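You operate a simulated robot arm through the tools that you are given. There is no shell and no other tool. Be economical: measure what you need, move in short steps, check, and stop when the job is done.

You run a simulated two-armed robot. Do the job below in one go: nothing can be reset, and whatever is moved stays where it is left.

JOB
Run the red stop knob in to 0.00 mm, then back it off to an end gap of 0.20 mm.
Fine: free the green stop lever first and lock it again.
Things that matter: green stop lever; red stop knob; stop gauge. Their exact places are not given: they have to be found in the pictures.

Only the result counts: the job must be done as asked and must still hold three seconds after the hand-in. Knocking over, shifting, dropping, spilling or breaking anything else fails it.

ROBOT AND FRAMES
Two 6-joint arms with two-finger parallel grippers on one trunk, on a base that drives. Base frame: it is fixed to the floor where the robot stands at the start and does not move with it; the origin is under the middle of the robot, x ahead of it, y to its left, z up. Readings come in m, rad, newtons and seconds.
The left shoulder is at the start at [0.05, 0.17, 1.346], the right one opposite. Each reaches about 1.092 m from its shoulder. Places, roughly: green stop lever [7.6, 0, 1]; red stop knob [7.5, 0, 1]; stop gauge [7.4, -0.1, 1]. Payload 1.57 kg a hand.
The tool frame of a hand sits at the grasp point between the pads (the TCP): z along the fingers, y along the line on which they close. The tips reach 0.03 m beyond it. The gripper opens to 0.08 m. The fingers are 0.017 m wide and 0.012 m thick; the gripper's body (0.04 by 0.082 m) begins 0.08 m behind the TCP.
Orientation is told as [roll, pitch, yaw] about the base's x, y, z axes, in that order, counted from this pose: with the fingers straight down and closing along the base's y, the tool's x points along the base's -x, its y along +y and its z along -z.

CONTROLS
- The arms move only by the tool step_arm. It takes "left_plan", "right_plan" or both (then of equal length, played together; a hand with none holds still); each is a list of rows, each a list of 7 numbers: the shift along the base's x, y, z in cm, then the turn, a rotation vector about the base's x, y, z in rad, then the opening, from 0 (shut) to 1 (fully open). In form: [[dx, dy, dz, wx, wy, wz, fingers], ...]. A call has 1 to 10 rows; each row shifts and turns the commanded pose from where the row before left it. A row lasts 0.2 s, in which the tool goes at most 0.05 m and 0.15 rad; a call with a longer step from one row to the next is refused whole, and so is a gripper value outside its range. Where a pose cannot be reached the arm comes as near as it can. A force on the tool above 40 N (or 10 N above the force at the start of the call, whichever is more), or a blocked arm, ends the call early, and 0.2 s more pass. Each finger travels about 0.072 m/s and halts on what it meets, pressing with about 35 N; the grip force reading is that of the motor and also rises with nothing between the fingers. The clock runs only during rows and for 0.2 s after the last one: add rows that do not move to give the fingers time. The reply holds the time, the measured pose of the TCP, the force on the tool along the base axes, the opening and the grip force, in the units named above and with some noise, with the torque about the TCP (base axes, N m) and any sound that the robot's microphone picked up, and new pictures: "show" is both (left out), scene, wrist or none (wrist: the cameras of the hands that moved).
- Cameras (640 x 400 px; columns grow to the right, rows downward): "scene" is now at [0.0513, 0.0032, 1.9464]; the picture's right is [0.03, -1.00, 0.00], its down [-0.46, -0.01, -0.89] and it looks along [0.89, 0.02, -0.46] (base axes); focal length 248 px, centre (320, 200). "left" rides on the left gripper at [0.072, 0.007, -0.122] in its tool frame; the picture's right is [-0.09, 1.00, 0.00], its down [-0.84, -0.08, -0.54] and it looks along [-0.54, -0.05, 0.84] (tool axes); focal length 238 px, centre (320, 200). "right" rides on the right gripper at [0.072, -0.007, -0.122] in its tool frame; the picture's right is [0.09, 1.00, 0.00], its down [-0.84, 0.08, -0.54] and it looks along [-0.54, 0.05, 0.84] (tool axes); focal length 238 px, centre (320, 200).
- lift_body(by): slides the trunk up (or, below 0, down) by that many m; the arms and the scene camera ride with it, the base frame stays. It gives what a move gives, with no picture.
- roll_base(legs): drives the robot by 1 to 6 legs, each [ahead, left, turn to the left] in m, m and rad, along the robot's own axes; the way and the turn of a leg run together, so that a leg with both is an arc; at most 1.5 m and 3.142 rad a leg. The arms and the cameras ride along, it lands a little off, and it stops where it bumps. It gives what a move gives, and a new picture of the scene camera.
- pan_tilt(pan, tilt): turns the head with the scene camera to pan (to the left, within 1.501 rad either way) and tilt (down, from -0.506 to 1.204), counted from straight ahead of the robot. It gives what a move gives, and a new picture of the scene camera.
- measure_at(camera, pixels): for up to 12 pixels [column, row] of the newest picture of that camera ("zoom" is the newest enlarged one), the place [x, y, z] in the base frame of the surface seen there, good to about 0.002 m. The clock stands still meanwhile.
- zoom(camera, box): a new picture of the part [left, top, right, bottom] of that camera's present view, enlarged. The clock stands still meanwhile.
- sign_off(): hands the job in; it is judged then, once.

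Work in short steps. Measure before you move; look again where a grasp or a placing could have gone wrong, and mend it. You have 80 turns and 260 pictures in all, those below and enlarged ones among them. Open the grippers and draw the arms clear of the work before you hand the job in, unless the task says otherwise; then end with one line.

The tools are called as name(argument=value, ...) on one line, values as JSON. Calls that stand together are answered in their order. step_arm: Moves the arms, as the interface text tells. Its arguments: {"type":"object","properties":{"left_plan":{"type":"array"},"right_plan":{"type":"array"},"show":{"type":"string","enum":["both","scene","wrist","none"]}},"required":[]} The other tools are called the same way: lift_body (by) slides the trunk up or down; roll_base (legs) drives the base; pan_tilt (pan, tilt) turns the head that bears the scene camera; measure_at (camera, pixels) gives the place of the surface under pixels of a picture; zoom (camera, box) takes an enlarged picture of a part of a camera's view; sign_off () hands the job in.

At the start:

```text
time: 0.0
left_tool_pos: [0.7038, 0.3518, 1.2355]
left_orientation: [0.001, 0.001, 0.0]
left_ft_force: [-0.6, 0.5, 1.0]
left_ft_torque: [0.0, -0.01, -0.03]
left_grip_width: 0.0801
left_grip_force: 0.2
right_tool_pos: [0.6861, -0.3502, 1.2345]
right_orientation: [-0.001, 0.0, 0.002]
right_ft_force: [0.9, 0.4, -0.6]
right_ft_torque: [0.0, -0.02, -0.03]
right_grip_width: 0.0801
right_grip_force: 0.0
trunk travel left (down, up): [-0.961, 0.009]
robot x, y, heading: [0.0025, -0.0017, -0.005]
head pan, tilt: [0.028, 0.476]
```

scene: 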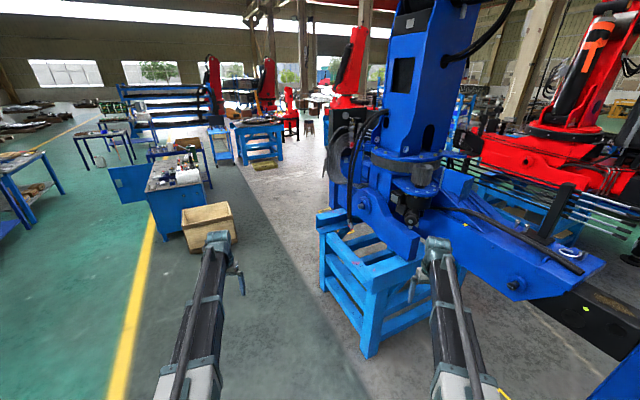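
right: 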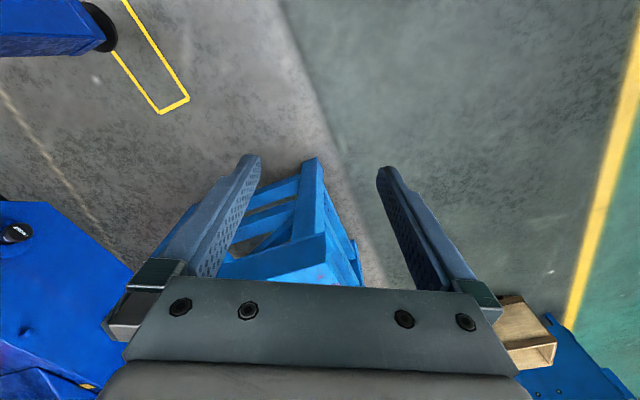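
left: 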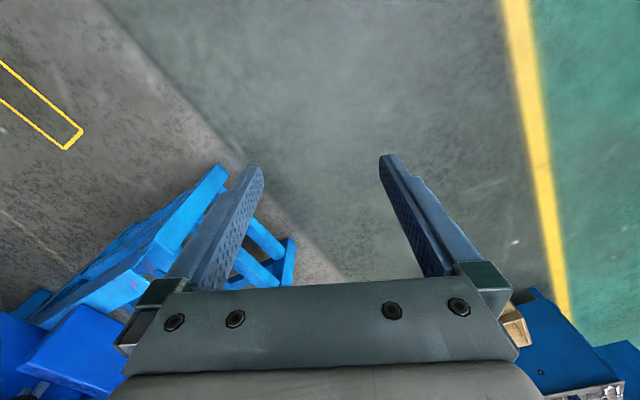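

The target lies about 7.5 m ahead, behind the blue robot stand. I enlarge the far part of the scene and measure the obstacles.

zoom(camera="scene", box=[180, 40, 380, 165])

measure_at(camera="scene", pixels=[[320, 290], [365, 355], [210, 245], [262, 165], [285, 130], [310, 125], [255, 130], [170, 250], [275, 200], [240, 240], [325, 240], [345, 70]])

```text
3.20 times, centred on (280, 102) of scene
```

zoom: 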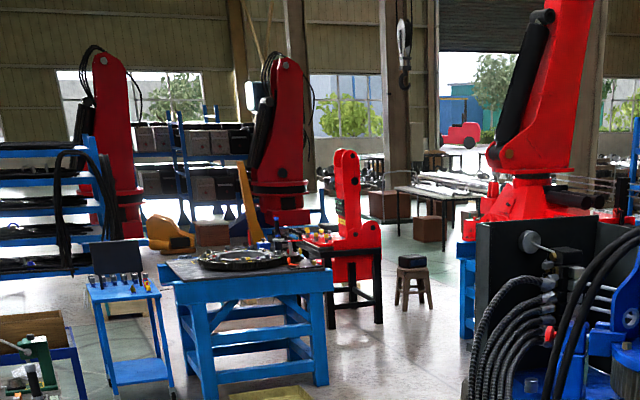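

```text
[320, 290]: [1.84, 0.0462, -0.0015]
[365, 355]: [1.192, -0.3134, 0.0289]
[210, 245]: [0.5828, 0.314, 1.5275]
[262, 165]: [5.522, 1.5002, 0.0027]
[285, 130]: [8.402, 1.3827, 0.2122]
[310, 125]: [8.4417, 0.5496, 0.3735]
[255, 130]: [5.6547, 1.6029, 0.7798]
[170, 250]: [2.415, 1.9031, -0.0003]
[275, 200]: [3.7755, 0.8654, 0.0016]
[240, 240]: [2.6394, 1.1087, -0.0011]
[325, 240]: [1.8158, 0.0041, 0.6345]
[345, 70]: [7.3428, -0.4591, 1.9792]
```

The red robot at x≈7.3, y≈-0.46 looks near the target. I drive left into the corridor first, then look ahead.

roll_base(legs=[[0, 0.6, 0]])

pan_tilt(pan=0, tilt=0.4)

```text
time: 3.4
left_tool_pos: [0.7003, 0.9573, 1.2351]
left_orientation: [-0.001, 0.001, 0.003]
left_ft_force: [0.7, -0.3, -0.1]
left_ft_torque: [0.0, -0.02, 0.01]
left_grip_width: 0.08
left_grip_force: 0.0
right_tool_pos: [0.6869, 0.2548, 1.2362]
right_orientation: [0.0, -0.001, 0.004]
right_ft_force: [-0.4, -0.1, -0.9]
right_ft_torque: [0.01, -0.01, -0.01]
right_grip_width: 0.0797
right_grip_force: 0.2
trunk travel left (down, up): [-0.961, 0.009]
robot x, y, heading: [0.0023, 0.6, 0.001]
head pan, tilt: [0.028, 0.476]
```

scene: 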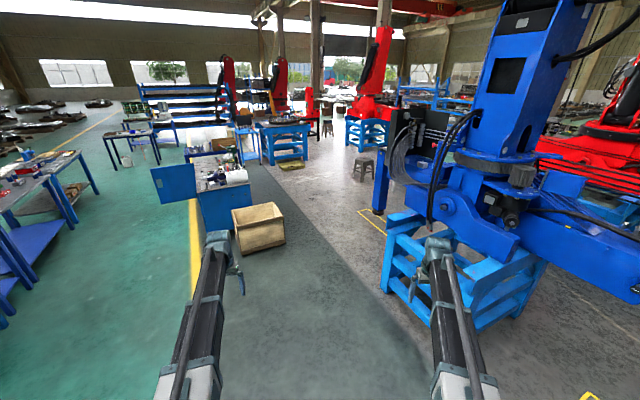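

```text
time: 4.0
left_tool_pos: [0.7013, 0.9553, 1.2362]
left_orientation: [0.0, 0.0, 0.001]
left_ft_force: [0.2, 0.6, -1.2]
left_ft_torque: [0.0, -0.01, -0.02]
left_grip_width: 0.08
left_grip_force: 0.1
right_tool_pos: [0.6872, 0.2544, 1.2367]
right_orientation: [0.002, -0.001, 0.005]
right_ft_force: [0.0, -0.4, 0.4]
right_ft_torque: [-0.01, 0.03, -0.01]
right_grip_width: 0.0803
right_grip_force: 0.0
trunk travel left (down, up): [-0.961, 0.009]
robot x, y, heading: [-0.0001, 0.6029, 0.004]
head pan, tilt: [0.0, 0.4]
```

scene: 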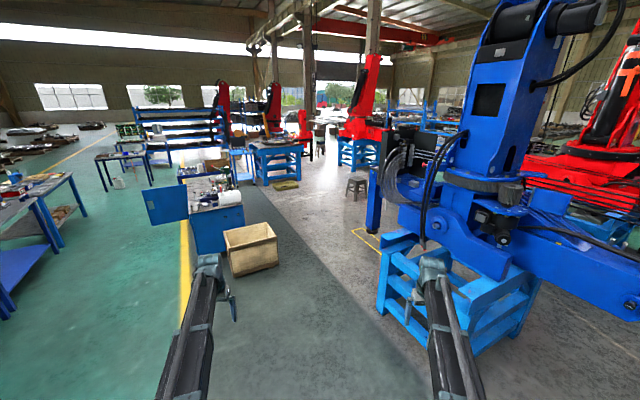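

The way ahead is visible now. I zoom at the red robot on the blue stand around (360,130) and measure the gate between the box and the stand.

zoom(camera="scene", box=[280, 90, 440, 190])

measure_at(camera="scene", pixels=[[277, 266], [277, 240], [377, 300], [372, 232], [368, 180], [356, 195], [350, 190], [285, 188], [342, 165], [378, 170], [365, 140], [236, 270]])

```text
4.00 times, centred on (360, 140) of scene
```

zoom: 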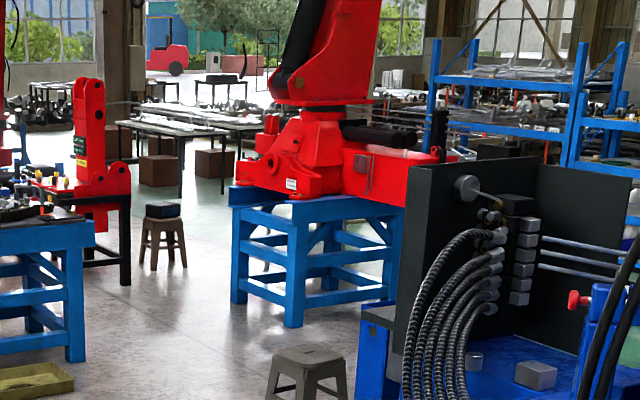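

```text
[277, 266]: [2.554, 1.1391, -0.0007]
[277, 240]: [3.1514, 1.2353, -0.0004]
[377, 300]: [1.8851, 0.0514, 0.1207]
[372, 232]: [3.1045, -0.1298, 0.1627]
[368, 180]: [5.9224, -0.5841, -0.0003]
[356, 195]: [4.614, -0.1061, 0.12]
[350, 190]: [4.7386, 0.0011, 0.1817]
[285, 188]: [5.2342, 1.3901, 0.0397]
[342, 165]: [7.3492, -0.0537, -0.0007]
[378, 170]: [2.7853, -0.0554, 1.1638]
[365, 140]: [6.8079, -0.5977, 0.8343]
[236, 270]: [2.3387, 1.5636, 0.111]
```

The corridor at y≈0.6 is clear between the box (y 1.14) and the stand (y 0.05). I drive ahead 4.5 m.

roll_base(legs=[[1.5, 0, 0], [1.5, 0, 0], [1.5, 0, 0], [0.5, 0, 0]])

pan_tilt(pan=-0.2, tilt=0.4)

```text
time: 28.4
left_tool_pos: [5.7756, 0.7972, 1.235]
left_orientation: [0.001, 0.002, -0.033]
left_ft_force: [-0.2, 1.0, -0.1]
left_ft_torque: [-0.05, 0.0, -0.01]
left_grip_width: 0.08
left_grip_force: 0.1
right_tool_pos: [5.7354, 0.0969, 1.2356]
right_orientation: [-0.001, 0.0, -0.032]
right_ft_force: [-0.5, -0.2, -0.2]
right_ft_torque: [0.02, 0.0, 0.0]
right_grip_width: 0.0801
right_grip_force: 0.0
trunk travel left (down, up): [-0.961, 0.009]
robot x, y, heading: [5.0609, 0.4709, -0.028]
head pan, tilt: [0.0, 0.4]
```

scene: 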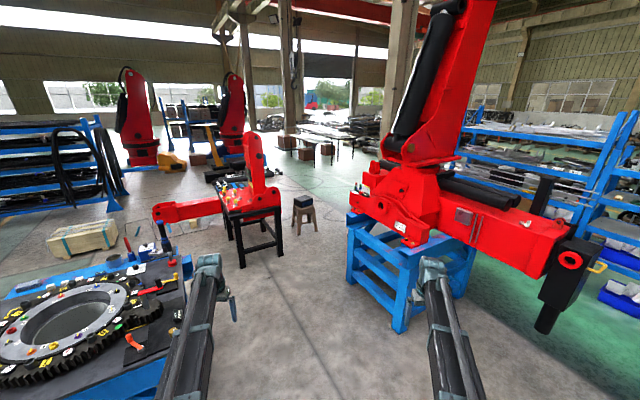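

```text
time: 29.1
left_tool_pos: [5.7738, 0.7967, 1.2371]
left_orientation: [0.0, 0.0, -0.034]
left_ft_force: [-0.3, -0.6, 0.4]
left_ft_torque: [0.0, -0.01, 0.02]
left_grip_width: 0.08
left_grip_force: 0.0
right_tool_pos: [5.734, 0.0964, 1.2364]
right_orientation: [0.001, 0.001, -0.033]
right_ft_force: [-0.5, -0.3, 0.2]
right_ft_torque: [-0.01, 0.02, 0.02]
right_grip_width: 0.08
right_grip_force: 0.2
trunk travel left (down, up): [-0.961, 0.009]
robot x, y, heading: [5.0586, 0.4687, -0.033]
head pan, tilt: [-0.201, 0.4]
```

scene: 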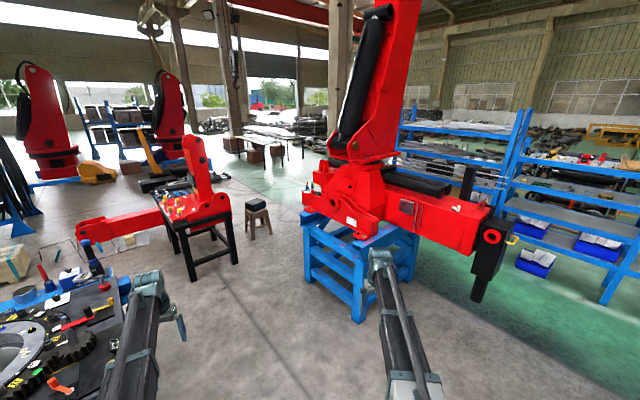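

I look closely at the red robot base around (340,200), where the green lever and red knob should be.

zoom(camera="scene", box=[290, 150, 410, 250])

measure_at(camera="scene", pixels=[[308, 195], [315, 218], [345, 222], [365, 240], [400, 220], [352, 320], [325, 180], [380, 200], [306, 270], [485, 280], [360, 150], [470, 225]])

```text
4.00 times, centred on (350, 200) of scene
```

zoom: 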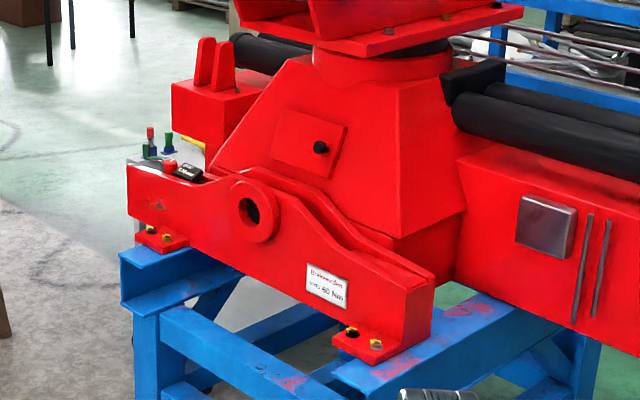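

```text
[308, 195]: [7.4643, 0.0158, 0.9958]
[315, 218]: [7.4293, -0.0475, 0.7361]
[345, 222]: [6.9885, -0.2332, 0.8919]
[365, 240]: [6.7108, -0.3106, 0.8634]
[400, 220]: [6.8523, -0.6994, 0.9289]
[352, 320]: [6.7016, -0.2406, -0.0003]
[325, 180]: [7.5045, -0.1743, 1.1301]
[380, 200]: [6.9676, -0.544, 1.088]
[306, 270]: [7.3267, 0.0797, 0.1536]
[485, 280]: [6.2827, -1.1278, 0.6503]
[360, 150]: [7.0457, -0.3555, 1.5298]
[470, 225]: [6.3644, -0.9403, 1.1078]
```

On the red base's left end sits a small device: red knob at zoom (169,165), black gauge (187,172), green parts (150,145). I measure them and zoom closer.

measure_at(camera="zoom", pixels=[[169, 164], [187, 172], [150, 133], [167, 140], [146, 152], [150, 178], [190, 150], [135, 170], [240, 235], [270, 140], [200, 190]])

zoom(camera="scene", box=[308, 176, 348, 201])

```text
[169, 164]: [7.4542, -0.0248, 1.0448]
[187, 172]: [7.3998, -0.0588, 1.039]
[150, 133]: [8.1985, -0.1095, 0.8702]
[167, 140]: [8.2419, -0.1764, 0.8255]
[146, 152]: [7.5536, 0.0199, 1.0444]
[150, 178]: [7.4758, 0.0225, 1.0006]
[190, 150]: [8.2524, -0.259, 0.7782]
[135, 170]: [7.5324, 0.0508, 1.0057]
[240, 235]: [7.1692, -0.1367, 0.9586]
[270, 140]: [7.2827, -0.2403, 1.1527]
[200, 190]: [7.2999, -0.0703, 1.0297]
```

```text
16.00 times, centred on (328, 188) of scene
```

zoom: 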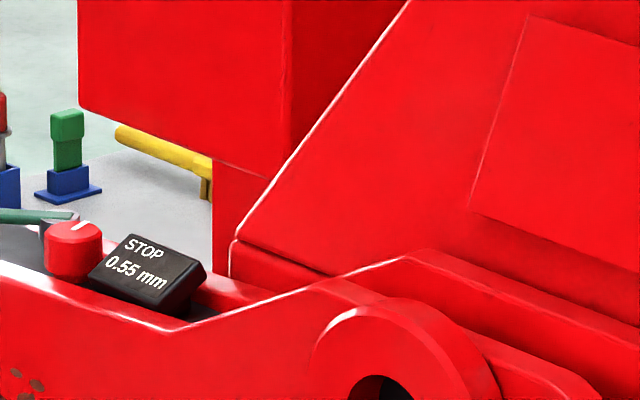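

The device shows STOP 0.55 mm, with a red knob and a green lever on a vertical-looking mount. I measure the floor obstacles around where I want to stand.

measure_at(camera="scene", pixels=[[190, 280], [236, 266], [184, 340], [85, 232], [130, 235], [190, 200], [228, 210], [252, 235], [272, 232], [205, 145], [245, 300], [120, 290]])

```text
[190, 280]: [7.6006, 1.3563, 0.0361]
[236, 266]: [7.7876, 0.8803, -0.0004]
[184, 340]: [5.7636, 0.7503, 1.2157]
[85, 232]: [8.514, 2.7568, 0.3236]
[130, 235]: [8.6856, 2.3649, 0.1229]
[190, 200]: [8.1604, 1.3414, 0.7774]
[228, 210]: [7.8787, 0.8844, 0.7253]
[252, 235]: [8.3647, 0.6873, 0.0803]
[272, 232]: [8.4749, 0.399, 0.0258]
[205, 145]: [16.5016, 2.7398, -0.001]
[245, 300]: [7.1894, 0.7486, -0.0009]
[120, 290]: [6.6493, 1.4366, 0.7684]
```

The black table corner is at (7.79,0.88), so standing near (6.95,0.6) turned right is free. I drive most of the way and turn.

roll_base(legs=[[1.4, 0.25, 0], [0, 0, -0.6]])

pan_tilt(pan=0, tilt=0.6)

```text
time: 37.9
left_tool_pos: [7.252, 0.5426, 1.2361]
left_orientation: [0.001, -0.001, -0.636]
left_ft_force: [0.5, -0.7, 0.6]
left_ft_torque: [0.02, 0.01, 0.01]
left_grip_width: 0.0802
left_grip_force: 0.1
right_tool_pos: [6.8212, -0.0131, 1.2362]
right_orientation: [-0.001, 0.0, -0.635]
right_ft_force: [0.0, 0.1, 1.3]
right_ft_torque: [0.03, 0.01, 0.0]
right_grip_width: 0.0799
right_grip_force: 0.1
trunk travel left (down, up): [-0.961, 0.009]
robot x, y, heading: [6.4809, 0.6784, -0.635]
head pan, tilt: [-0.201, 0.4]
```

scene: 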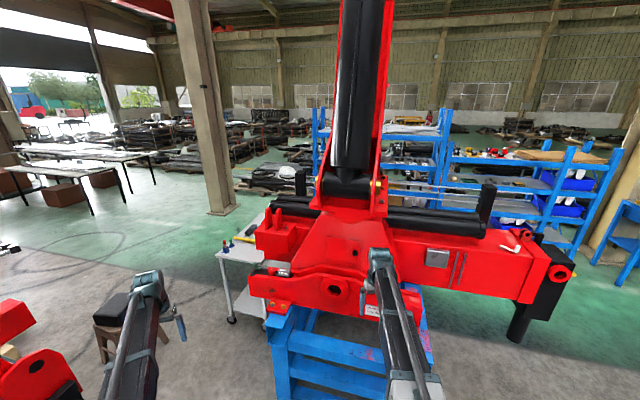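

```text
time: 38.6
left_tool_pos: [7.2514, 0.5425, 1.2361]
left_orientation: [0.001, 0.0, -0.636]
left_ft_force: [0.3, 0.6, 0.6]
left_ft_torque: [0.04, -0.02, -0.01]
left_grip_width: 0.08
left_grip_force: 0.2
right_tool_pos: [6.8214, -0.0118, 1.2374]
right_orientation: [0.0, 0.0, -0.635]
right_ft_force: [-0.3, -0.5, 0.4]
right_ft_torque: [-0.03, 0.05, -0.03]
right_grip_width: 0.0802
right_grip_force: 0.1
trunk travel left (down, up): [-0.961, 0.009]
robot x, y, heading: [6.4745, 0.6792, -0.634]
head pan, tilt: [0.0, 0.6]
```

scene: 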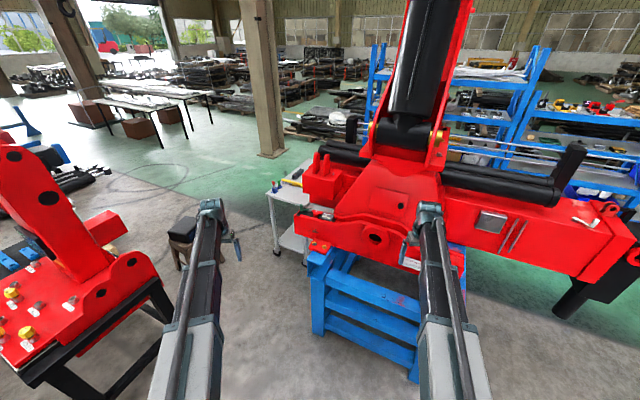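

The device is at scene (315,213); I zoom on it from this angle.

zoom(camera="scene", box=[283, 192, 347, 232])

measure_at(camera="zoom", pixels=[[320, 200], [380, 220], [260, 200], [230, 230], [160, 200], [200, 180], [300, 240], [420, 240], [500, 200]])

```text
10.00 times, centred on (315, 212) of scene
```

zoom: 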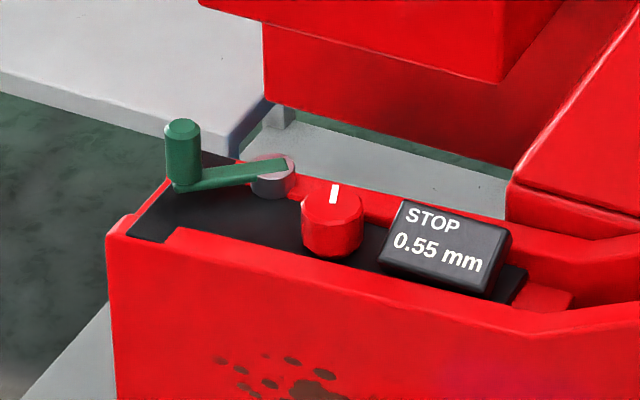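

```text
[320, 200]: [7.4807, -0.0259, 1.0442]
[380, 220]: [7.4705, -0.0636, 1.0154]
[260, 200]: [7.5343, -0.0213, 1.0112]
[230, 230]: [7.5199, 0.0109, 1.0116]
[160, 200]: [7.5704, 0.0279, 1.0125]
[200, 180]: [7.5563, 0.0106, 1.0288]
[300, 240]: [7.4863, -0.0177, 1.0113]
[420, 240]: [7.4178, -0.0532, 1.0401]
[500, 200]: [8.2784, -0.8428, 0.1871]
```

I first draw the right hand back 15 cm so it will not approach the tower, then drive nearer.

step_arm(right_plan=[[-3, 2.2, 0, 0, 0, 0, 1], [-3, 2.2, 0, 0, 0, 0, 1], [-3, 2.2, 0, 0, 0, 0, 1], [-3, 2.2, 0, 0, 0, 0, 1], [0, 0, 0, 0, 0, 0, 1]], show="none")

roll_base(legs=[[0.5, 0.25, 0]])

pan_tilt(pan=-0.15, tilt=0.9)

```text
time: 39.8
left_tool_pos: [7.2527, 0.5421, 1.236]
left_orientation: [0.001, -0.001, -0.635]
left_ft_force: [-0.3, -1.5, -0.2]
left_ft_torque: [0.03, -0.02, -0.02]
left_grip_width: 0.08
left_grip_force: 0.0
right_tool_pos: [6.7025, 0.0751, 1.236]
right_orientation: [0.001, -0.001, -0.634]
right_ft_force: [0.0, 0.1, 0.6]
right_ft_torque: [-0.03, 0.06, 0.0]
right_grip_width: 0.0799
right_grip_force: 0.1
trunk travel left (down, up): [-0.961, 0.009]
robot x, y, heading: [6.4803, 0.6779, -0.636]
head pan, tilt: [0.0, 0.6]
```

```text
time: 43.0
left_tool_pos: [7.8027, 0.4532, 1.2345]
left_orientation: [0.0, 0.001, -0.634]
left_ft_force: [0.0, 0.2, 0.1]
left_ft_torque: [0.0, 0.04, 0.03]
left_grip_width: 0.0798
left_grip_force: 0.3
right_tool_pos: [7.2542, -0.0138, 1.2358]
right_orientation: [0.0, 0.0, -0.633]
right_ft_force: [0.2, -0.2, 0.9]
right_ft_torque: [0.03, 0.02, -0.01]
right_grip_width: 0.0798
right_grip_force: 0.0
trunk travel left (down, up): [-0.961, 0.009]
robot x, y, heading: [7.0257, 0.5914, -0.631]
head pan, tilt: [0.0, 0.6]
```

scene: 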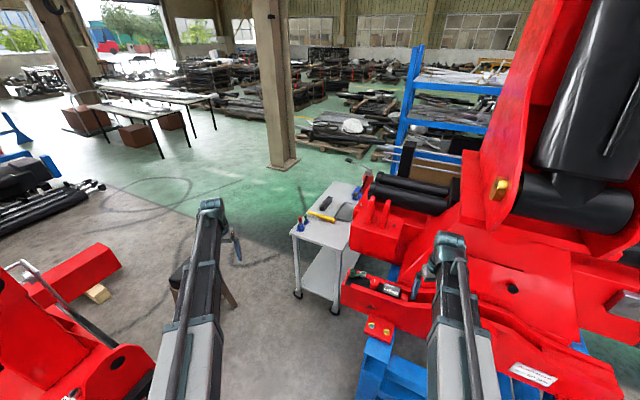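

```text
time: 43.8
left_tool_pos: [7.8016, 0.454, 1.2365]
left_orientation: [0.0, -0.001, -0.635]
left_ft_force: [0.4, 0.1, -0.4]
left_ft_torque: [0.0, -0.03, -0.02]
left_grip_width: 0.0801
left_grip_force: 0.1
right_tool_pos: [7.2538, -0.0133, 1.235]
right_orientation: [0.001, -0.001, -0.635]
right_ft_force: [0.7, 0.2, -0.7]
right_ft_torque: [-0.02, -0.01, 0.01]
right_grip_width: 0.08
right_grip_force: 0.1
trunk travel left (down, up): [-0.961, 0.009]
robot x, y, heading: [7.0294, 0.5865, -0.634]
head pan, tilt: [-0.15, 0.901]
```

scene: 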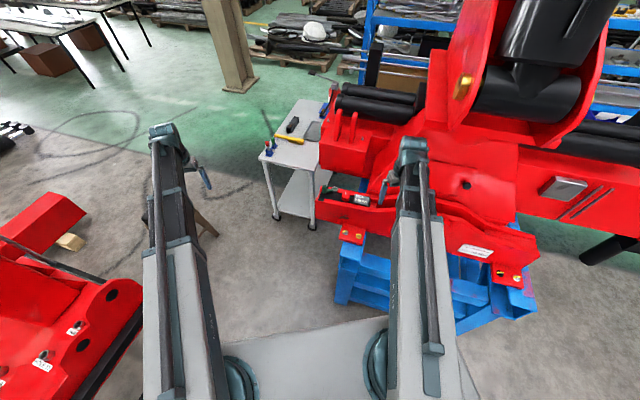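

The device is now at scene (345,197), to the left of the right gripper. I zoom and measure it.

zoom(camera="scene", box=[313, 180, 377, 220])

zoom(camera="scene", box=[320, 183, 352, 203])

```text
10.00 times, centred on (345, 200) of scene
```

zoom: 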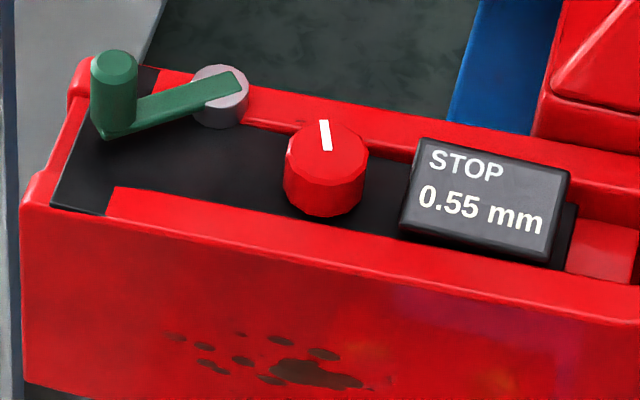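

```text
16.00 times, centred on (336, 193) of scene
```

zoom: 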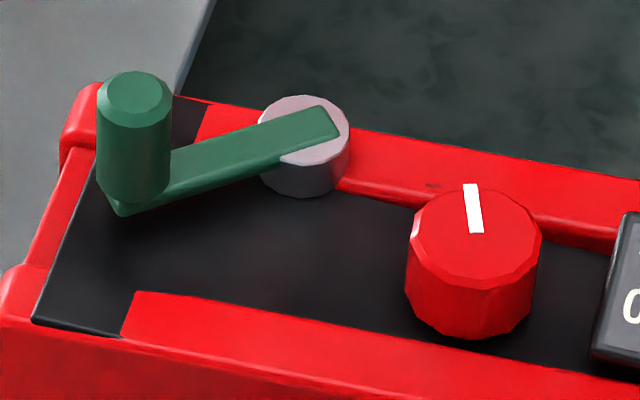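

I measure post, arm, pivot and knob edges in this zoom.

measure_at(camera="zoom", pixels=[[135, 95], [105, 100], [168, 100], [135, 150], [220, 148], [325, 118], [475, 240], [418, 225], [532, 235], [478, 192], [468, 280], [250, 270]])

```text
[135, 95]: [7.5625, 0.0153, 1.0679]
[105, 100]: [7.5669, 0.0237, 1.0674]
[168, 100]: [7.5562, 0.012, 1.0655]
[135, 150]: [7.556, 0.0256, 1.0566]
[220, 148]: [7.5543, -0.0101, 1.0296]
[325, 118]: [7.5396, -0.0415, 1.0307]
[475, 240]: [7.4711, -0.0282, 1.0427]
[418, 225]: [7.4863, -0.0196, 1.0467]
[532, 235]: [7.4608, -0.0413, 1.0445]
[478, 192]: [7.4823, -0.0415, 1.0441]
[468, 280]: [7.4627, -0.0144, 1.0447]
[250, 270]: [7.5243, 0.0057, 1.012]
```

Post centre ≈ (7.560,0.018), top 1.067; pivot ≈ (7.539,-0.037); knob ≈ (7.472,-0.029), top 1.045. I move the right hand above the post, still high.

step_arm(right_plan=[[3.8, 0.4, 0, 0, 0, 0, 1], [3.8, 0.4, 0, 0, 0, 0, 1], [3.8, 0.4, 0, 0, 0, 0, 1], [3.8, 0.4, 0, 0, 0, 0, 1], [3.8, 0.4, 0, 0, 0, 0, 1], [3.8, 0.4, 0, 0, 0, 0, 1], [3.9, 0.4, -2, 0, 0, 0, 1], [3.9, 0.3, -3, 0, 0, 0, 1], [0, 0, 0, 0, 0, 0, 1]], show="both")

```text
time: 45.8
left_tool_pos: [7.8011, 0.4532, 1.2359]
left_orientation: [0.0, -0.003, -0.635]
left_ft_force: [-0.4, 0.1, 0.4]
left_ft_torque: [-0.03, 0.0, 0.03]
left_grip_width: 0.0799
left_grip_force: 0.1
right_tool_pos: [7.5587, 0.0169, 1.2358]
right_orientation: [-0.001, 0.001, -0.635]
right_ft_force: [0.0, 0.4, -1.1]
right_ft_torque: [0.02, -0.04, 0.0]
right_grip_width: 0.0801
right_grip_force: 0.0
right hand out of reach, approached as far as the arm can: row 7, 8
trunk travel left (down, up): [-0.961, 0.009]
robot x, y, heading: [7.0266, 0.5908, -0.635]
head pan, tilt: [-0.15, 0.901]
```

scene: 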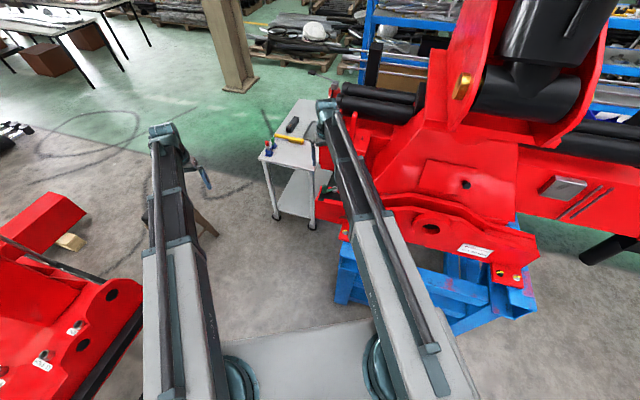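
right: 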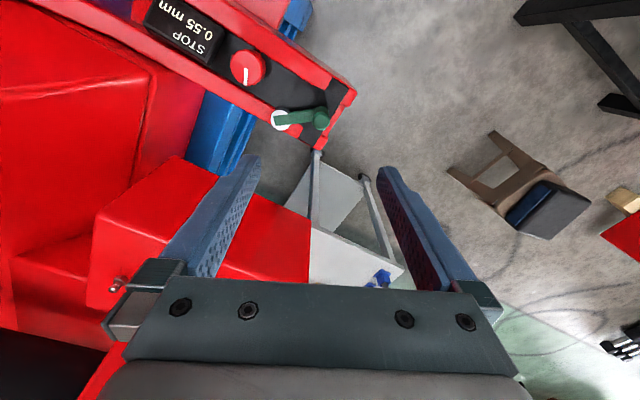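

The right arm was at its reach limit (rows 7–8). I shift the base a little nearer, which keeps about 0.5 m to the stand.

roll_base(legs=[[0.08, 0.1, 0]])

step_arm(right_plan=[[-3.5, -1, 0, 0, 0, 0, 1], [-3.5, -1, 0, 0, 0, 0, 1], [-3.5, -1, 0, 0, 0, 0, 1], [-1.5, 0, -2, 0, 0, 0, 1], [0, 0, -2, 0, 0, 0, 1], [0, 0, 0, 0, 0, 0, 1]], show="wrist")

```text
time: 47.1
left_tool_pos: [7.9257, 0.489, 1.2353]
left_orientation: [-0.003, 0.001, -0.632]
left_ft_force: [0.9, -0.8, -0.7]
left_ft_torque: [-0.04, 0.04, 0.0]
left_grip_width: 0.0799
left_grip_force: 0.0
right_tool_pos: [7.6863, 0.0506, 1.2348]
right_orientation: [0.0, 0.002, -0.631]
right_ft_force: [0.5, -0.3, -0.7]
right_ft_torque: [0.01, 0.01, 0.0]
right_grip_width: 0.0799
right_grip_force: 0.1
trunk travel left (down, up): [-0.961, 0.009]
robot x, y, heading: [7.1536, 0.6176, -0.632]
head pan, tilt: [-0.15, 0.901]
```

scene: 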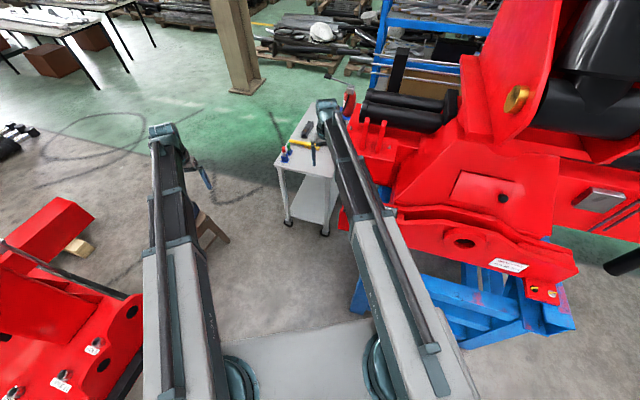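

```text
time: 48.5
left_tool_pos: [7.925, 0.4886, 1.2365]
left_orientation: [0.0, 0.0, -0.631]
left_ft_force: [0.4, 0.3, -0.5]
left_ft_torque: [-0.01, 0.0, 0.0]
left_grip_width: 0.08
left_grip_force: 0.0
right_tool_pos: [7.5649, 0.0171, 1.2353]
right_orientation: [0.0, 0.0, -0.634]
right_ft_force: [0.5, 0.2, -0.3]
right_ft_torque: [0.02, 0.02, -0.02]
right_grip_width: 0.0799
right_grip_force: 0.0
right hand out of reach, approached as far as the arm can: row 4, 5
trunk travel left (down, up): [-0.961, 0.009]
robot x, y, heading: [7.1506, 0.6172, -0.634]
head pan, tilt: [-0.15, 0.901]
```

right: 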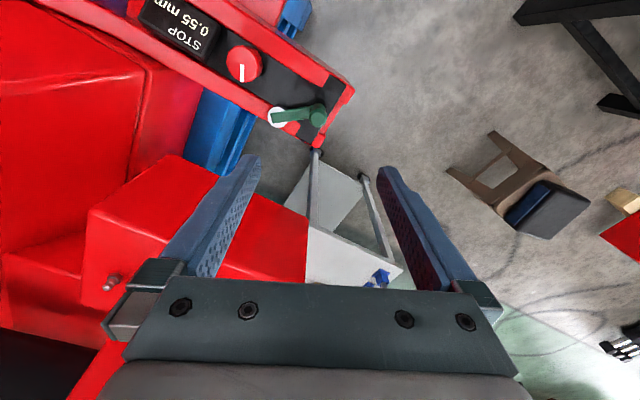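

The arm cannot go lower from this trunk height, so I raise the hand 9 cm and lower the trunk 0.2 m instead, keeping the tips over the post.

step_arm(right_plan=[[0, 0, 4.5, 0, 0, 0, 1], [0, 0, 4.5, 0, 0, 0, 1], [0, 0, 0, 0, 0, 0, 1]], show="none")

lift_body(by=-0.2)

step_arm(right_plan=[[0, 0, 0, 0, 0, 0, 1]], show="both")

```text
time: 49.3
left_tool_pos: [7.9247, 0.4889, 1.2357]
left_orientation: [-0.002, -0.001, -0.631]
left_ft_force: [0.2, 0.6, -0.2]
left_ft_torque: [0.02, -0.01, 0.0]
left_grip_width: 0.0797
left_grip_force: 0.0
right_tool_pos: [7.5644, 0.0171, 1.2369]
right_orientation: [0.001, -0.001, -0.632]
right_ft_force: [0.2, -0.4, -0.4]
right_ft_torque: [0.01, 0.0, 0.0]
right_grip_width: 0.0802
right_grip_force: 0.1
right hand out of reach, approached as far as the arm can: row 1, 2
trunk travel left (down, up): [-0.961, 0.009]
robot x, y, heading: [7.1502, 0.6219, -0.633]
head pan, tilt: [-0.15, 0.901]
```

```text
time: 51.0
left_tool_pos: [7.9242, 0.4898, 1.0588]
left_orientation: [-0.001, -0.002, -0.634]
left_ft_force: [0.4, -1.4, 0.5]
left_ft_torque: [0.03, 0.0, 0.01]
left_grip_width: 0.0795
left_grip_force: 0.1
right_tool_pos: [7.563, 0.0187, 1.0605]
right_orientation: [-0.012, -0.004, -0.632]
right_ft_force: [-3.6, 7.1, 27.8]
right_ft_torque: [-0.72, 0.69, -0.32]
right_grip_width: 0.0772
right_grip_force: 0.0
trunk travel left (down, up): [-0.783, 0.187]
robot x, y, heading: [7.1509, 0.6191, -0.63]
head pan, tilt: [-0.15, 0.901]
stopped: the force on the tool passed its limit at 172 N (the readings are from after the stop); the commanded pose is now the measured one
```

```text
time: 51.4
left_tool_pos: [7.9236, 0.4889, 1.0595]
left_orientation: [-0.001, -0.005, -0.633]
left_ft_force: [0.6, -0.2, 0.1]
left_ft_torque: [-0.02, 0.03, -0.02]
left_grip_width: 0.08
left_grip_force: 0.0
right_tool_pos: [7.5636, 0.0164, 1.0592]
right_orientation: [-0.01, -0.003, -0.631]
right_ft_force: [-5.7, 8.2, 21.6]
right_ft_torque: [-0.49, 0.61, -0.44]
right_grip_width: 0.0775
right_grip_force: 0.1
trunk travel left (down, up): [-0.783, 0.187]
robot x, y, heading: [7.1501, 0.6175, -0.633]
head pan, tilt: [-0.15, 0.901]
```

scene: 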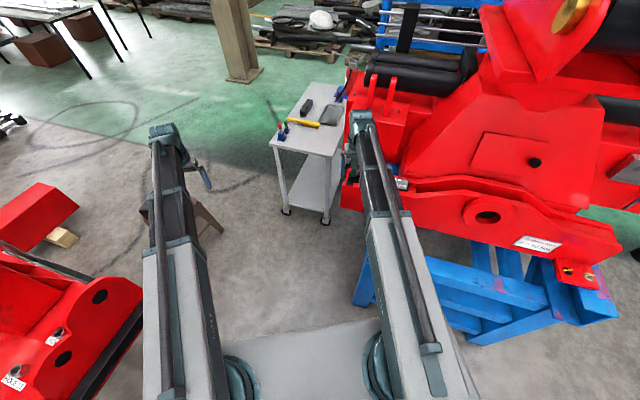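
right: 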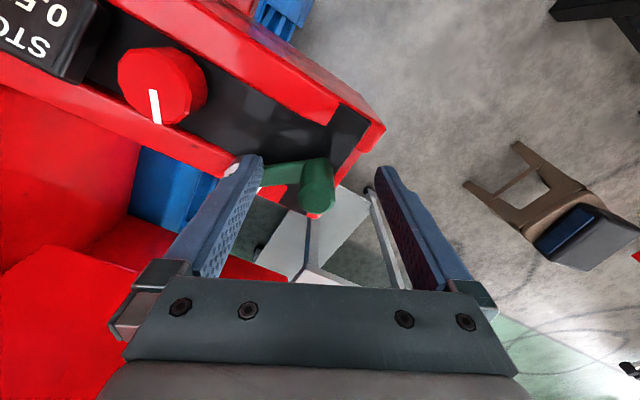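

The arm had not actually risen, and a finger now rests on the lever hub at z≈1.03 with 22 N. I raise the trunk 6 cm to relieve it.

lift_body(by=0.06)

zoom(camera="right", box=[0, 0, 400, 250])

```text
time: 52.4
left_tool_pos: [7.9249, 0.4869, 1.1166]
left_orientation: [-0.001, -0.002, -0.633]
left_ft_force: [-0.5, 0.0, -0.3]
left_ft_torque: [-0.03, 0.01, 0.0]
left_grip_width: 0.0799
left_grip_force: 0.1
right_tool_pos: [7.5657, 0.0158, 1.1165]
right_orientation: [-0.009, -0.005, -0.629]
right_ft_force: [0.4, -0.3, 0.1]
right_ft_torque: [0.0, 0.01, 0.01]
right_grip_width: 0.0802
right_grip_force: 0.1
trunk travel left (down, up): [-0.843, 0.127]
robot x, y, heading: [7.1511, 0.6192, -0.634]
head pan, tilt: [-0.15, 0.901]
```

```text
1.60 times, centred on (200, 125) of right
```

zoom: 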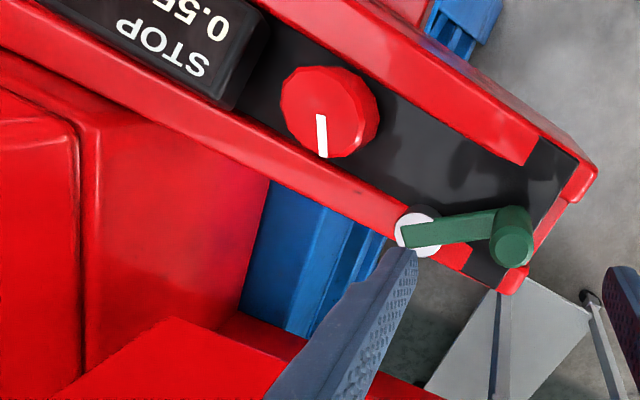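

All intact. I test whether the arm will now move vertically, with small moves.

step_arm(right_plan=[[0, 0, 1.5, 0, 0, 0, 1], [0, 0, 1.5, 0, 0, 0, 1], [0, 0, 0, 0, 0, 0, 0.5]], show="none")

measure_at(camera="right", pixels=[[318, 136], [308, 146], [330, 146], [318, 155], [280, 142], [262, 145], [200, 68], [200, 42], [178, 70], [235, 68]])

```text
time: 53.2
left_tool_pos: [7.9247, 0.4861, 1.116]
left_orientation: [-0.001, -0.002, -0.632]
left_ft_force: [0.2, -0.3, 0.4]
left_ft_torque: [-0.01, 0.0, 0.0]
left_grip_width: 0.08
left_grip_force: 0.0
right_tool_pos: [7.5657, 0.0145, 1.1174]
right_orientation: [-0.008, -0.004, -0.631]
right_ft_force: [0.0, -0.3, 0.5]
right_ft_torque: [0.01, 0.0, 0.03]
right_grip_width: 0.0399
right_grip_force: 0.1
right hand out of reach, approached as far as the arm can: row 1, 2
trunk travel left (down, up): [-0.843, 0.127]
robot x, y, heading: [7.1508, 0.6228, -0.632]
head pan, tilt: [-0.15, 0.901]
```

```text
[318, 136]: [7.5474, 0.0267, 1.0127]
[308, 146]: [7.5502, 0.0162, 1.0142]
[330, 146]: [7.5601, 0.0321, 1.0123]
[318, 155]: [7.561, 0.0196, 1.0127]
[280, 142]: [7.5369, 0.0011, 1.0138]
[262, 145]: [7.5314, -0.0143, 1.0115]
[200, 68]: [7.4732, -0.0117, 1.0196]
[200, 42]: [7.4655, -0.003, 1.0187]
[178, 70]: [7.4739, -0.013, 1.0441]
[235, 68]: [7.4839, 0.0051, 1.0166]
```

I test vertical mobility with the free left hand to understand the limit.

step_arm(left_plan=[[0, 0, 3, 0, 0, 0, 1], [0, 0, 0, 0, 0, 0, 1]], show="none")

step_arm(right_plan=[[-1, 0.7, 0, 0, 0, 0, 0.5], [-1, 0.7, 1, 0, 0, 0, 0.5], [-1, 0.7, 1, 0, 0, 0, 0.5], [0, 0, 0, 0, 0, 0, 0.5]], show="both")

```text
time: 53.8
left_tool_pos: [7.9246, 0.4875, 1.118]
left_orientation: [-0.001, -0.002, -0.634]
left_ft_force: [-0.1, -0.6, 0.4]
left_ft_torque: [0.01, -0.03, -0.02]
left_grip_width: 0.0802
left_grip_force: 0.0
left hand out of reach, approached as far as the arm can: row 1
right_tool_pos: [7.566, 0.0155, 1.1167]
right_orientation: [-0.009, -0.004, -0.63]
right_ft_force: [-0.4, 0.5, 0.0]
right_ft_torque: [0.03, 0.04, 0.02]
right_grip_width: 0.0403
right_grip_force: 0.1
trunk travel left (down, up): [-0.843, 0.127]
robot x, y, heading: [7.1501, 0.6234, -0.631]
head pan, tilt: [-0.15, 0.901]
```

```text
time: 54.8
left_tool_pos: [7.9254, 0.4875, 1.1183]
left_orientation: [0.001, 0.0, -0.634]
left_ft_force: [0.1, 1.3, 0.4]
left_ft_torque: [0.0, 0.0, 0.01]
left_grip_width: 0.0803
left_grip_force: 0.0
right_tool_pos: [7.5359, 0.0365, 1.1168]
right_orientation: [-0.008, -0.002, -0.628]
right_ft_force: [-0.4, 0.2, -0.6]
right_ft_torque: [0.0, -0.01, 0.04]
right_grip_width: 0.0402
right_grip_force: 0.1
right hand out of reach, approached as far as the arm can: row 2, 3
trunk travel left (down, up): [-0.843, 0.127]
robot x, y, heading: [7.1529, 0.619, -0.634]
head pan, tilt: [-0.15, 0.901]
```

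scene: 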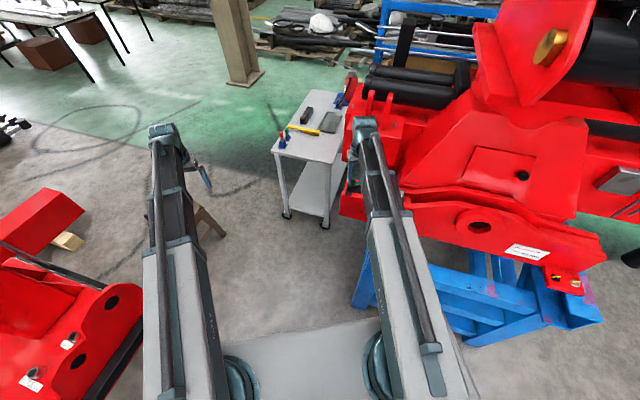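
right: 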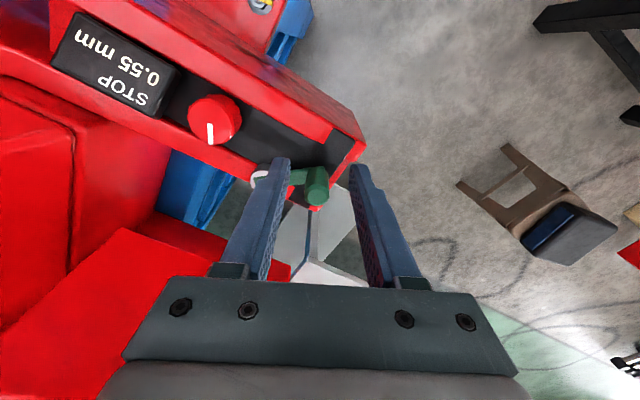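

The arms move only in a horizontal plane, so the trunk is my height axis. I measure the device from this fresh wrist picture.

measure_at(camera="right", pixels=[[318, 180], [309, 178], [327, 178], [318, 172], [318, 198], [298, 177], [262, 178], [214, 113], [214, 95], [190, 113], [240, 113], [212, 138]])

zoom(camera="right", box=[160, 80, 370, 211])

```text
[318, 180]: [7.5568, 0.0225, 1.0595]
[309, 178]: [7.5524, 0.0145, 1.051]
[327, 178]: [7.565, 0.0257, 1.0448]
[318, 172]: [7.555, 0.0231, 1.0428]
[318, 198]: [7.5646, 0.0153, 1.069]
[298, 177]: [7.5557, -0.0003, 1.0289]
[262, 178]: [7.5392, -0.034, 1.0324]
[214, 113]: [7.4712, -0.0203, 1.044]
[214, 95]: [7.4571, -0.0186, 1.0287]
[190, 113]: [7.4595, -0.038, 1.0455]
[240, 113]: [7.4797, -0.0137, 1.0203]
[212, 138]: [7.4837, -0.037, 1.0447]
```

```text
3.05 times, centred on (265, 146) of right
```

zoom: 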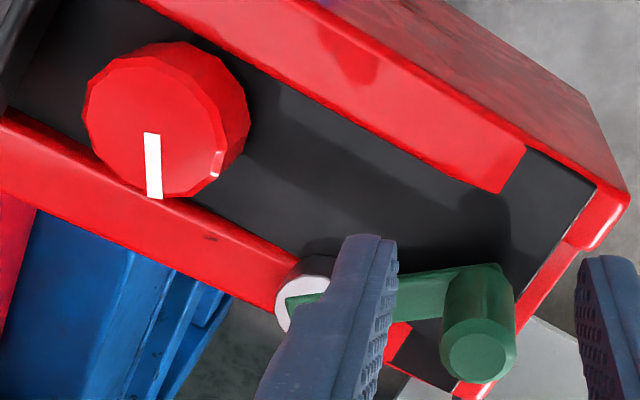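

I centre the hand over the post (7.561,0.018) with fingers 4 cm apart.

step_arm(right_plan=[[1.25, -0.9, 0, 0, 0, 0, 0.5], [1.25, -0.95, 0, 0, 0, 0, 0.5], [0, 0, 0, 0, 0, 0, 0.5]], show="none")

lift_body(by=-0.044)

step_arm(right_plan=[[0, 0, 0, 0, 0, 0, 0.5]], show="wrist")

```text
time: 55.6
left_tool_pos: [7.9252, 0.4873, 1.1174]
left_orientation: [0.0, 0.001, -0.635]
left_ft_force: [0.7, -0.3, 0.6]
left_ft_torque: [0.02, 0.02, 0.02]
left_grip_width: 0.0798
left_grip_force: 0.1
right_tool_pos: [7.5596, 0.0181, 1.116]
right_orientation: [-0.009, -0.005, -0.63]
right_ft_force: [-0.7, 0.0, 0.1]
right_ft_torque: [-0.01, -0.02, -0.02]
right_grip_width: 0.0403
right_grip_force: 0.1
trunk travel left (down, up): [-0.843, 0.127]
robot x, y, heading: [7.1513, 0.6252, -0.631]
head pan, tilt: [-0.15, 0.901]
```

```text
time: 56.5
left_tool_pos: [7.9247, 0.4872, 1.0741]
left_orientation: [-0.001, 0.0, -0.632]
left_ft_force: [-0.7, 0.3, 1.0]
left_ft_torque: [-0.03, 0.0, -0.01]
left_grip_width: 0.0798
left_grip_force: 0.1
right_tool_pos: [7.5595, 0.0185, 1.0735]
right_orientation: [-0.008, -0.003, -0.63]
right_ft_force: [-0.7, 0.1, 0.5]
right_ft_torque: [-0.02, -0.01, 0.01]
right_grip_width: 0.04
right_grip_force: 0.1
trunk travel left (down, up): [-0.799, 0.171]
robot x, y, heading: [7.1504, 0.6209, -0.63]
head pan, tilt: [-0.15, 0.901]
```

```text
time: 56.9
left_tool_pos: [7.9246, 0.487, 1.074]
left_orientation: [0.0, 0.0, -0.633]
left_ft_force: [-0.3, -0.6, 0.0]
left_ft_torque: [0.0, 0.04, 0.01]
left_grip_width: 0.0801
left_grip_force: 0.0
right_tool_pos: [7.5581, 0.0174, 1.0735]
right_orientation: [-0.009, -0.004, -0.631]
right_ft_force: [-0.1, -0.7, -0.8]
right_ft_torque: [0.01, 0.01, 0.0]
right_grip_width: 0.0402
right_grip_force: 0.0
trunk travel left (down, up): [-0.799, 0.171]
robot x, y, heading: [7.1477, 0.6186, -0.63]
head pan, tilt: [-0.15, 0.901]
```

right: 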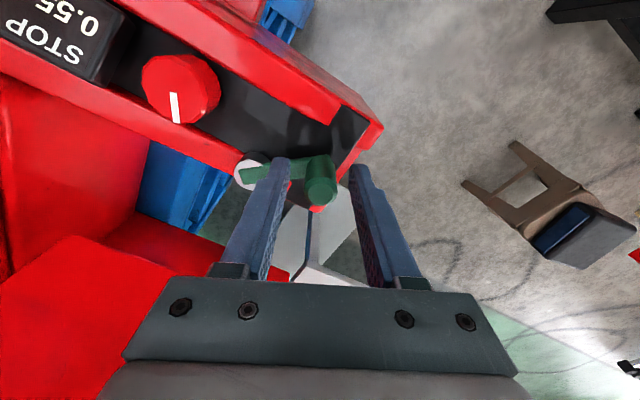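

The post is between the fingers with ~2.5 cm overlap. I close on it.

step_arm(right_plan=[[0, 0, 0, 0, 0, 0, 0.1], [0, 0, 0, 0, 0, 0, 0.1], [0, 0, 0, 0, 0, 0, 0.1]], show="wrist")

```text
time: 57.7
left_tool_pos: [7.925, 0.489, 1.0727]
left_orientation: [-0.001, -0.002, -0.634]
left_ft_force: [-0.4, 0.6, -0.1]
left_ft_torque: [0.02, -0.01, 0.02]
left_grip_width: 0.0801
left_grip_force: 0.1
right_tool_pos: [7.5609, 0.0182, 1.0744]
right_orientation: [-0.007, -0.003, -0.63]
right_ft_force: [2.1, 4.4, -2.8]
right_ft_torque: [0.62, -0.48, 0.07]
right_grip_width: 0.0215
right_grip_force: 34.0
trunk travel left (down, up): [-0.799, 0.171]
robot x, y, heading: [7.152, 0.6192, -0.633]
head pan, tilt: [-0.15, 0.901]
```

right: 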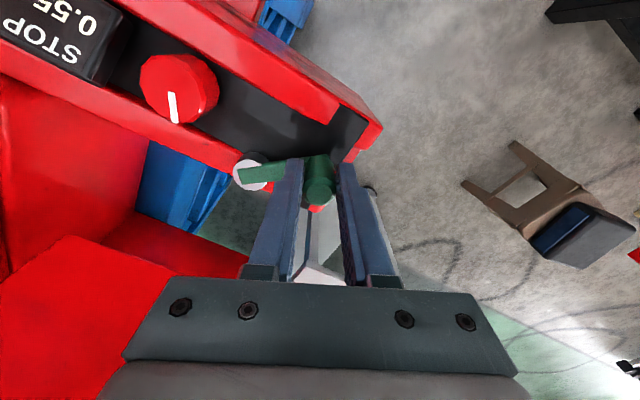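

Gripped (21.5 mm). I try a small turn counter-clockwise (toward the robot side) about the hub and watch the force.

step_arm(right_plan=[[-0.42, 0.14, 0, 0, 0, 0.075, 0.1], [-0.42, 0.11, 0, 0, 0, 0.075, 0.1], [0, 0, 0, 0, 0, 0, 0.1]], show="wrist")

```text
time: 58.5
left_tool_pos: [7.9261, 0.4876, 1.0741]
left_orientation: [0.0, 0.0, -0.633]
left_ft_force: [0.0, -0.5, 0.5]
left_ft_torque: [-0.01, -0.01, 0.03]
left_grip_width: 0.0797
left_grip_force: 0.0
right_tool_pos: [7.5515, 0.0198, 1.074]
right_orientation: [-0.009, -0.003, -0.48]
right_ft_force: [1.1, 2.9, -0.9]
right_ft_torque: [0.68, -0.35, 0.05]
right_grip_width: 0.0213
right_grip_force: 34.2
trunk travel left (down, up): [-0.799, 0.171]
robot x, y, heading: [7.1498, 0.6185, -0.637]
head pan, tilt: [-0.15, 0.901]
```

right: 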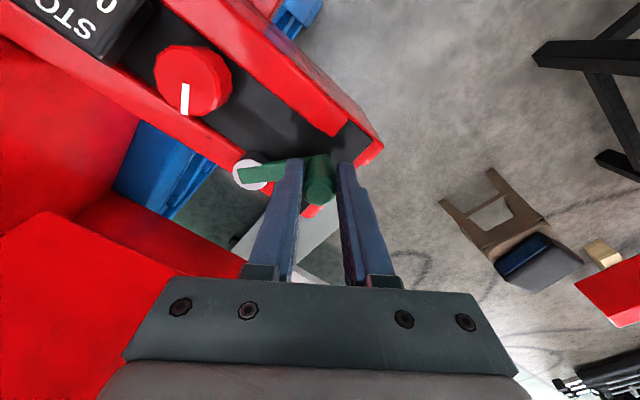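

It moves freely with no force rise. I continue counter-clockwise in arc steps.

step_arm(right_plan=[[-0.86, 0.13, 0, 0, 0, 0.149, 0.1], [-0.87, 0, 0, 0, 0, 0.149, 0.1], [-0.86, -0.13, 0, 0, 0, 0.149, 0.1], [0, 0, 0, 0, 0, 0, 0.1]], show="wrist")

```text
time: 59.5
left_tool_pos: [7.9248, 0.4869, 1.0739]
left_orientation: [-0.001, -0.001, -0.635]
left_ft_force: [0.8, -0.1, -0.2]
left_ft_torque: [0.01, -0.01, 0.0]
left_grip_width: 0.0801
left_grip_force: 0.1
right_tool_pos: [7.5254, 0.0192, 1.0737]
right_orientation: [-0.01, -0.005, -0.034]
right_ft_force: [10.6, -15.0, 18.7]
right_ft_torque: [0.51, -0.11, 0.2]
right_grip_width: 0.021
right_grip_force: 34.8
trunk travel left (down, up): [-0.799, 0.171]
robot x, y, heading: [7.1491, 0.6251, -0.633]
head pan, tilt: [-0.15, 0.901]
```

right: 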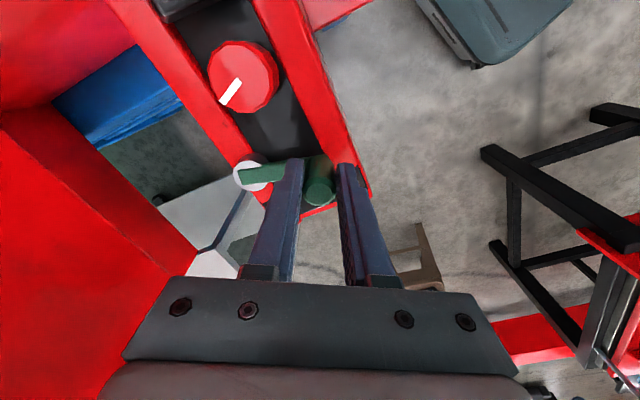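

The force rose (z +19 N, y −15 N): the outer finger may touch the near red rim. I measure the rim heights and the gauge.

measure_at(camera="right", pixels=[[345, 165], [335, 130], [310, 80], [320, 95], [350, 140], [362, 180], [318, 185], [250, 175], [230, 150], [190, 60], [300, 140]])

zoom(camera="right", box=[210, 100, 400, 220])

zoom(camera="scene", box=[330, 130, 426, 190])

```text
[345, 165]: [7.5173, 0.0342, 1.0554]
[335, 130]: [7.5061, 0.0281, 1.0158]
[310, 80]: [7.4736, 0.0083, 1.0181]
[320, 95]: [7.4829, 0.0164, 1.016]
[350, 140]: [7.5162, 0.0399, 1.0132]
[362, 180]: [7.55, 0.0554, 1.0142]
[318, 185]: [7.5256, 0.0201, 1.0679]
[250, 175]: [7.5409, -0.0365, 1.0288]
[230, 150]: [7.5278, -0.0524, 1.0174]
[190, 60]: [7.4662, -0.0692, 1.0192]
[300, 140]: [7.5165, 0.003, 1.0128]
```

```text
3.33 times, centred on (305, 160) of right
```

zoom: 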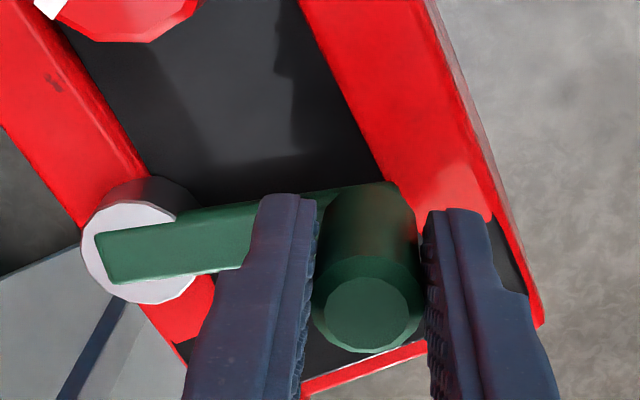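

```text
6.67 times, centred on (378, 160) of scene
```

zoom: 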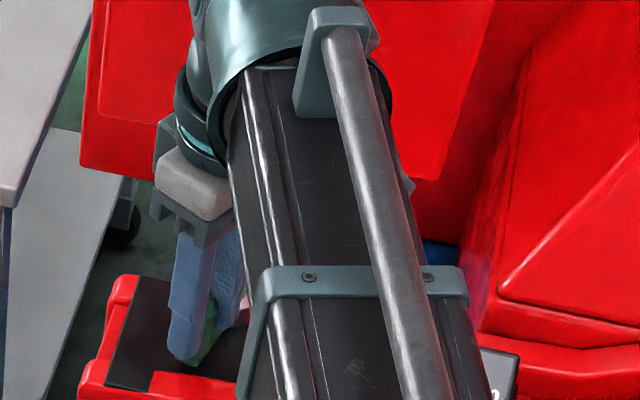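

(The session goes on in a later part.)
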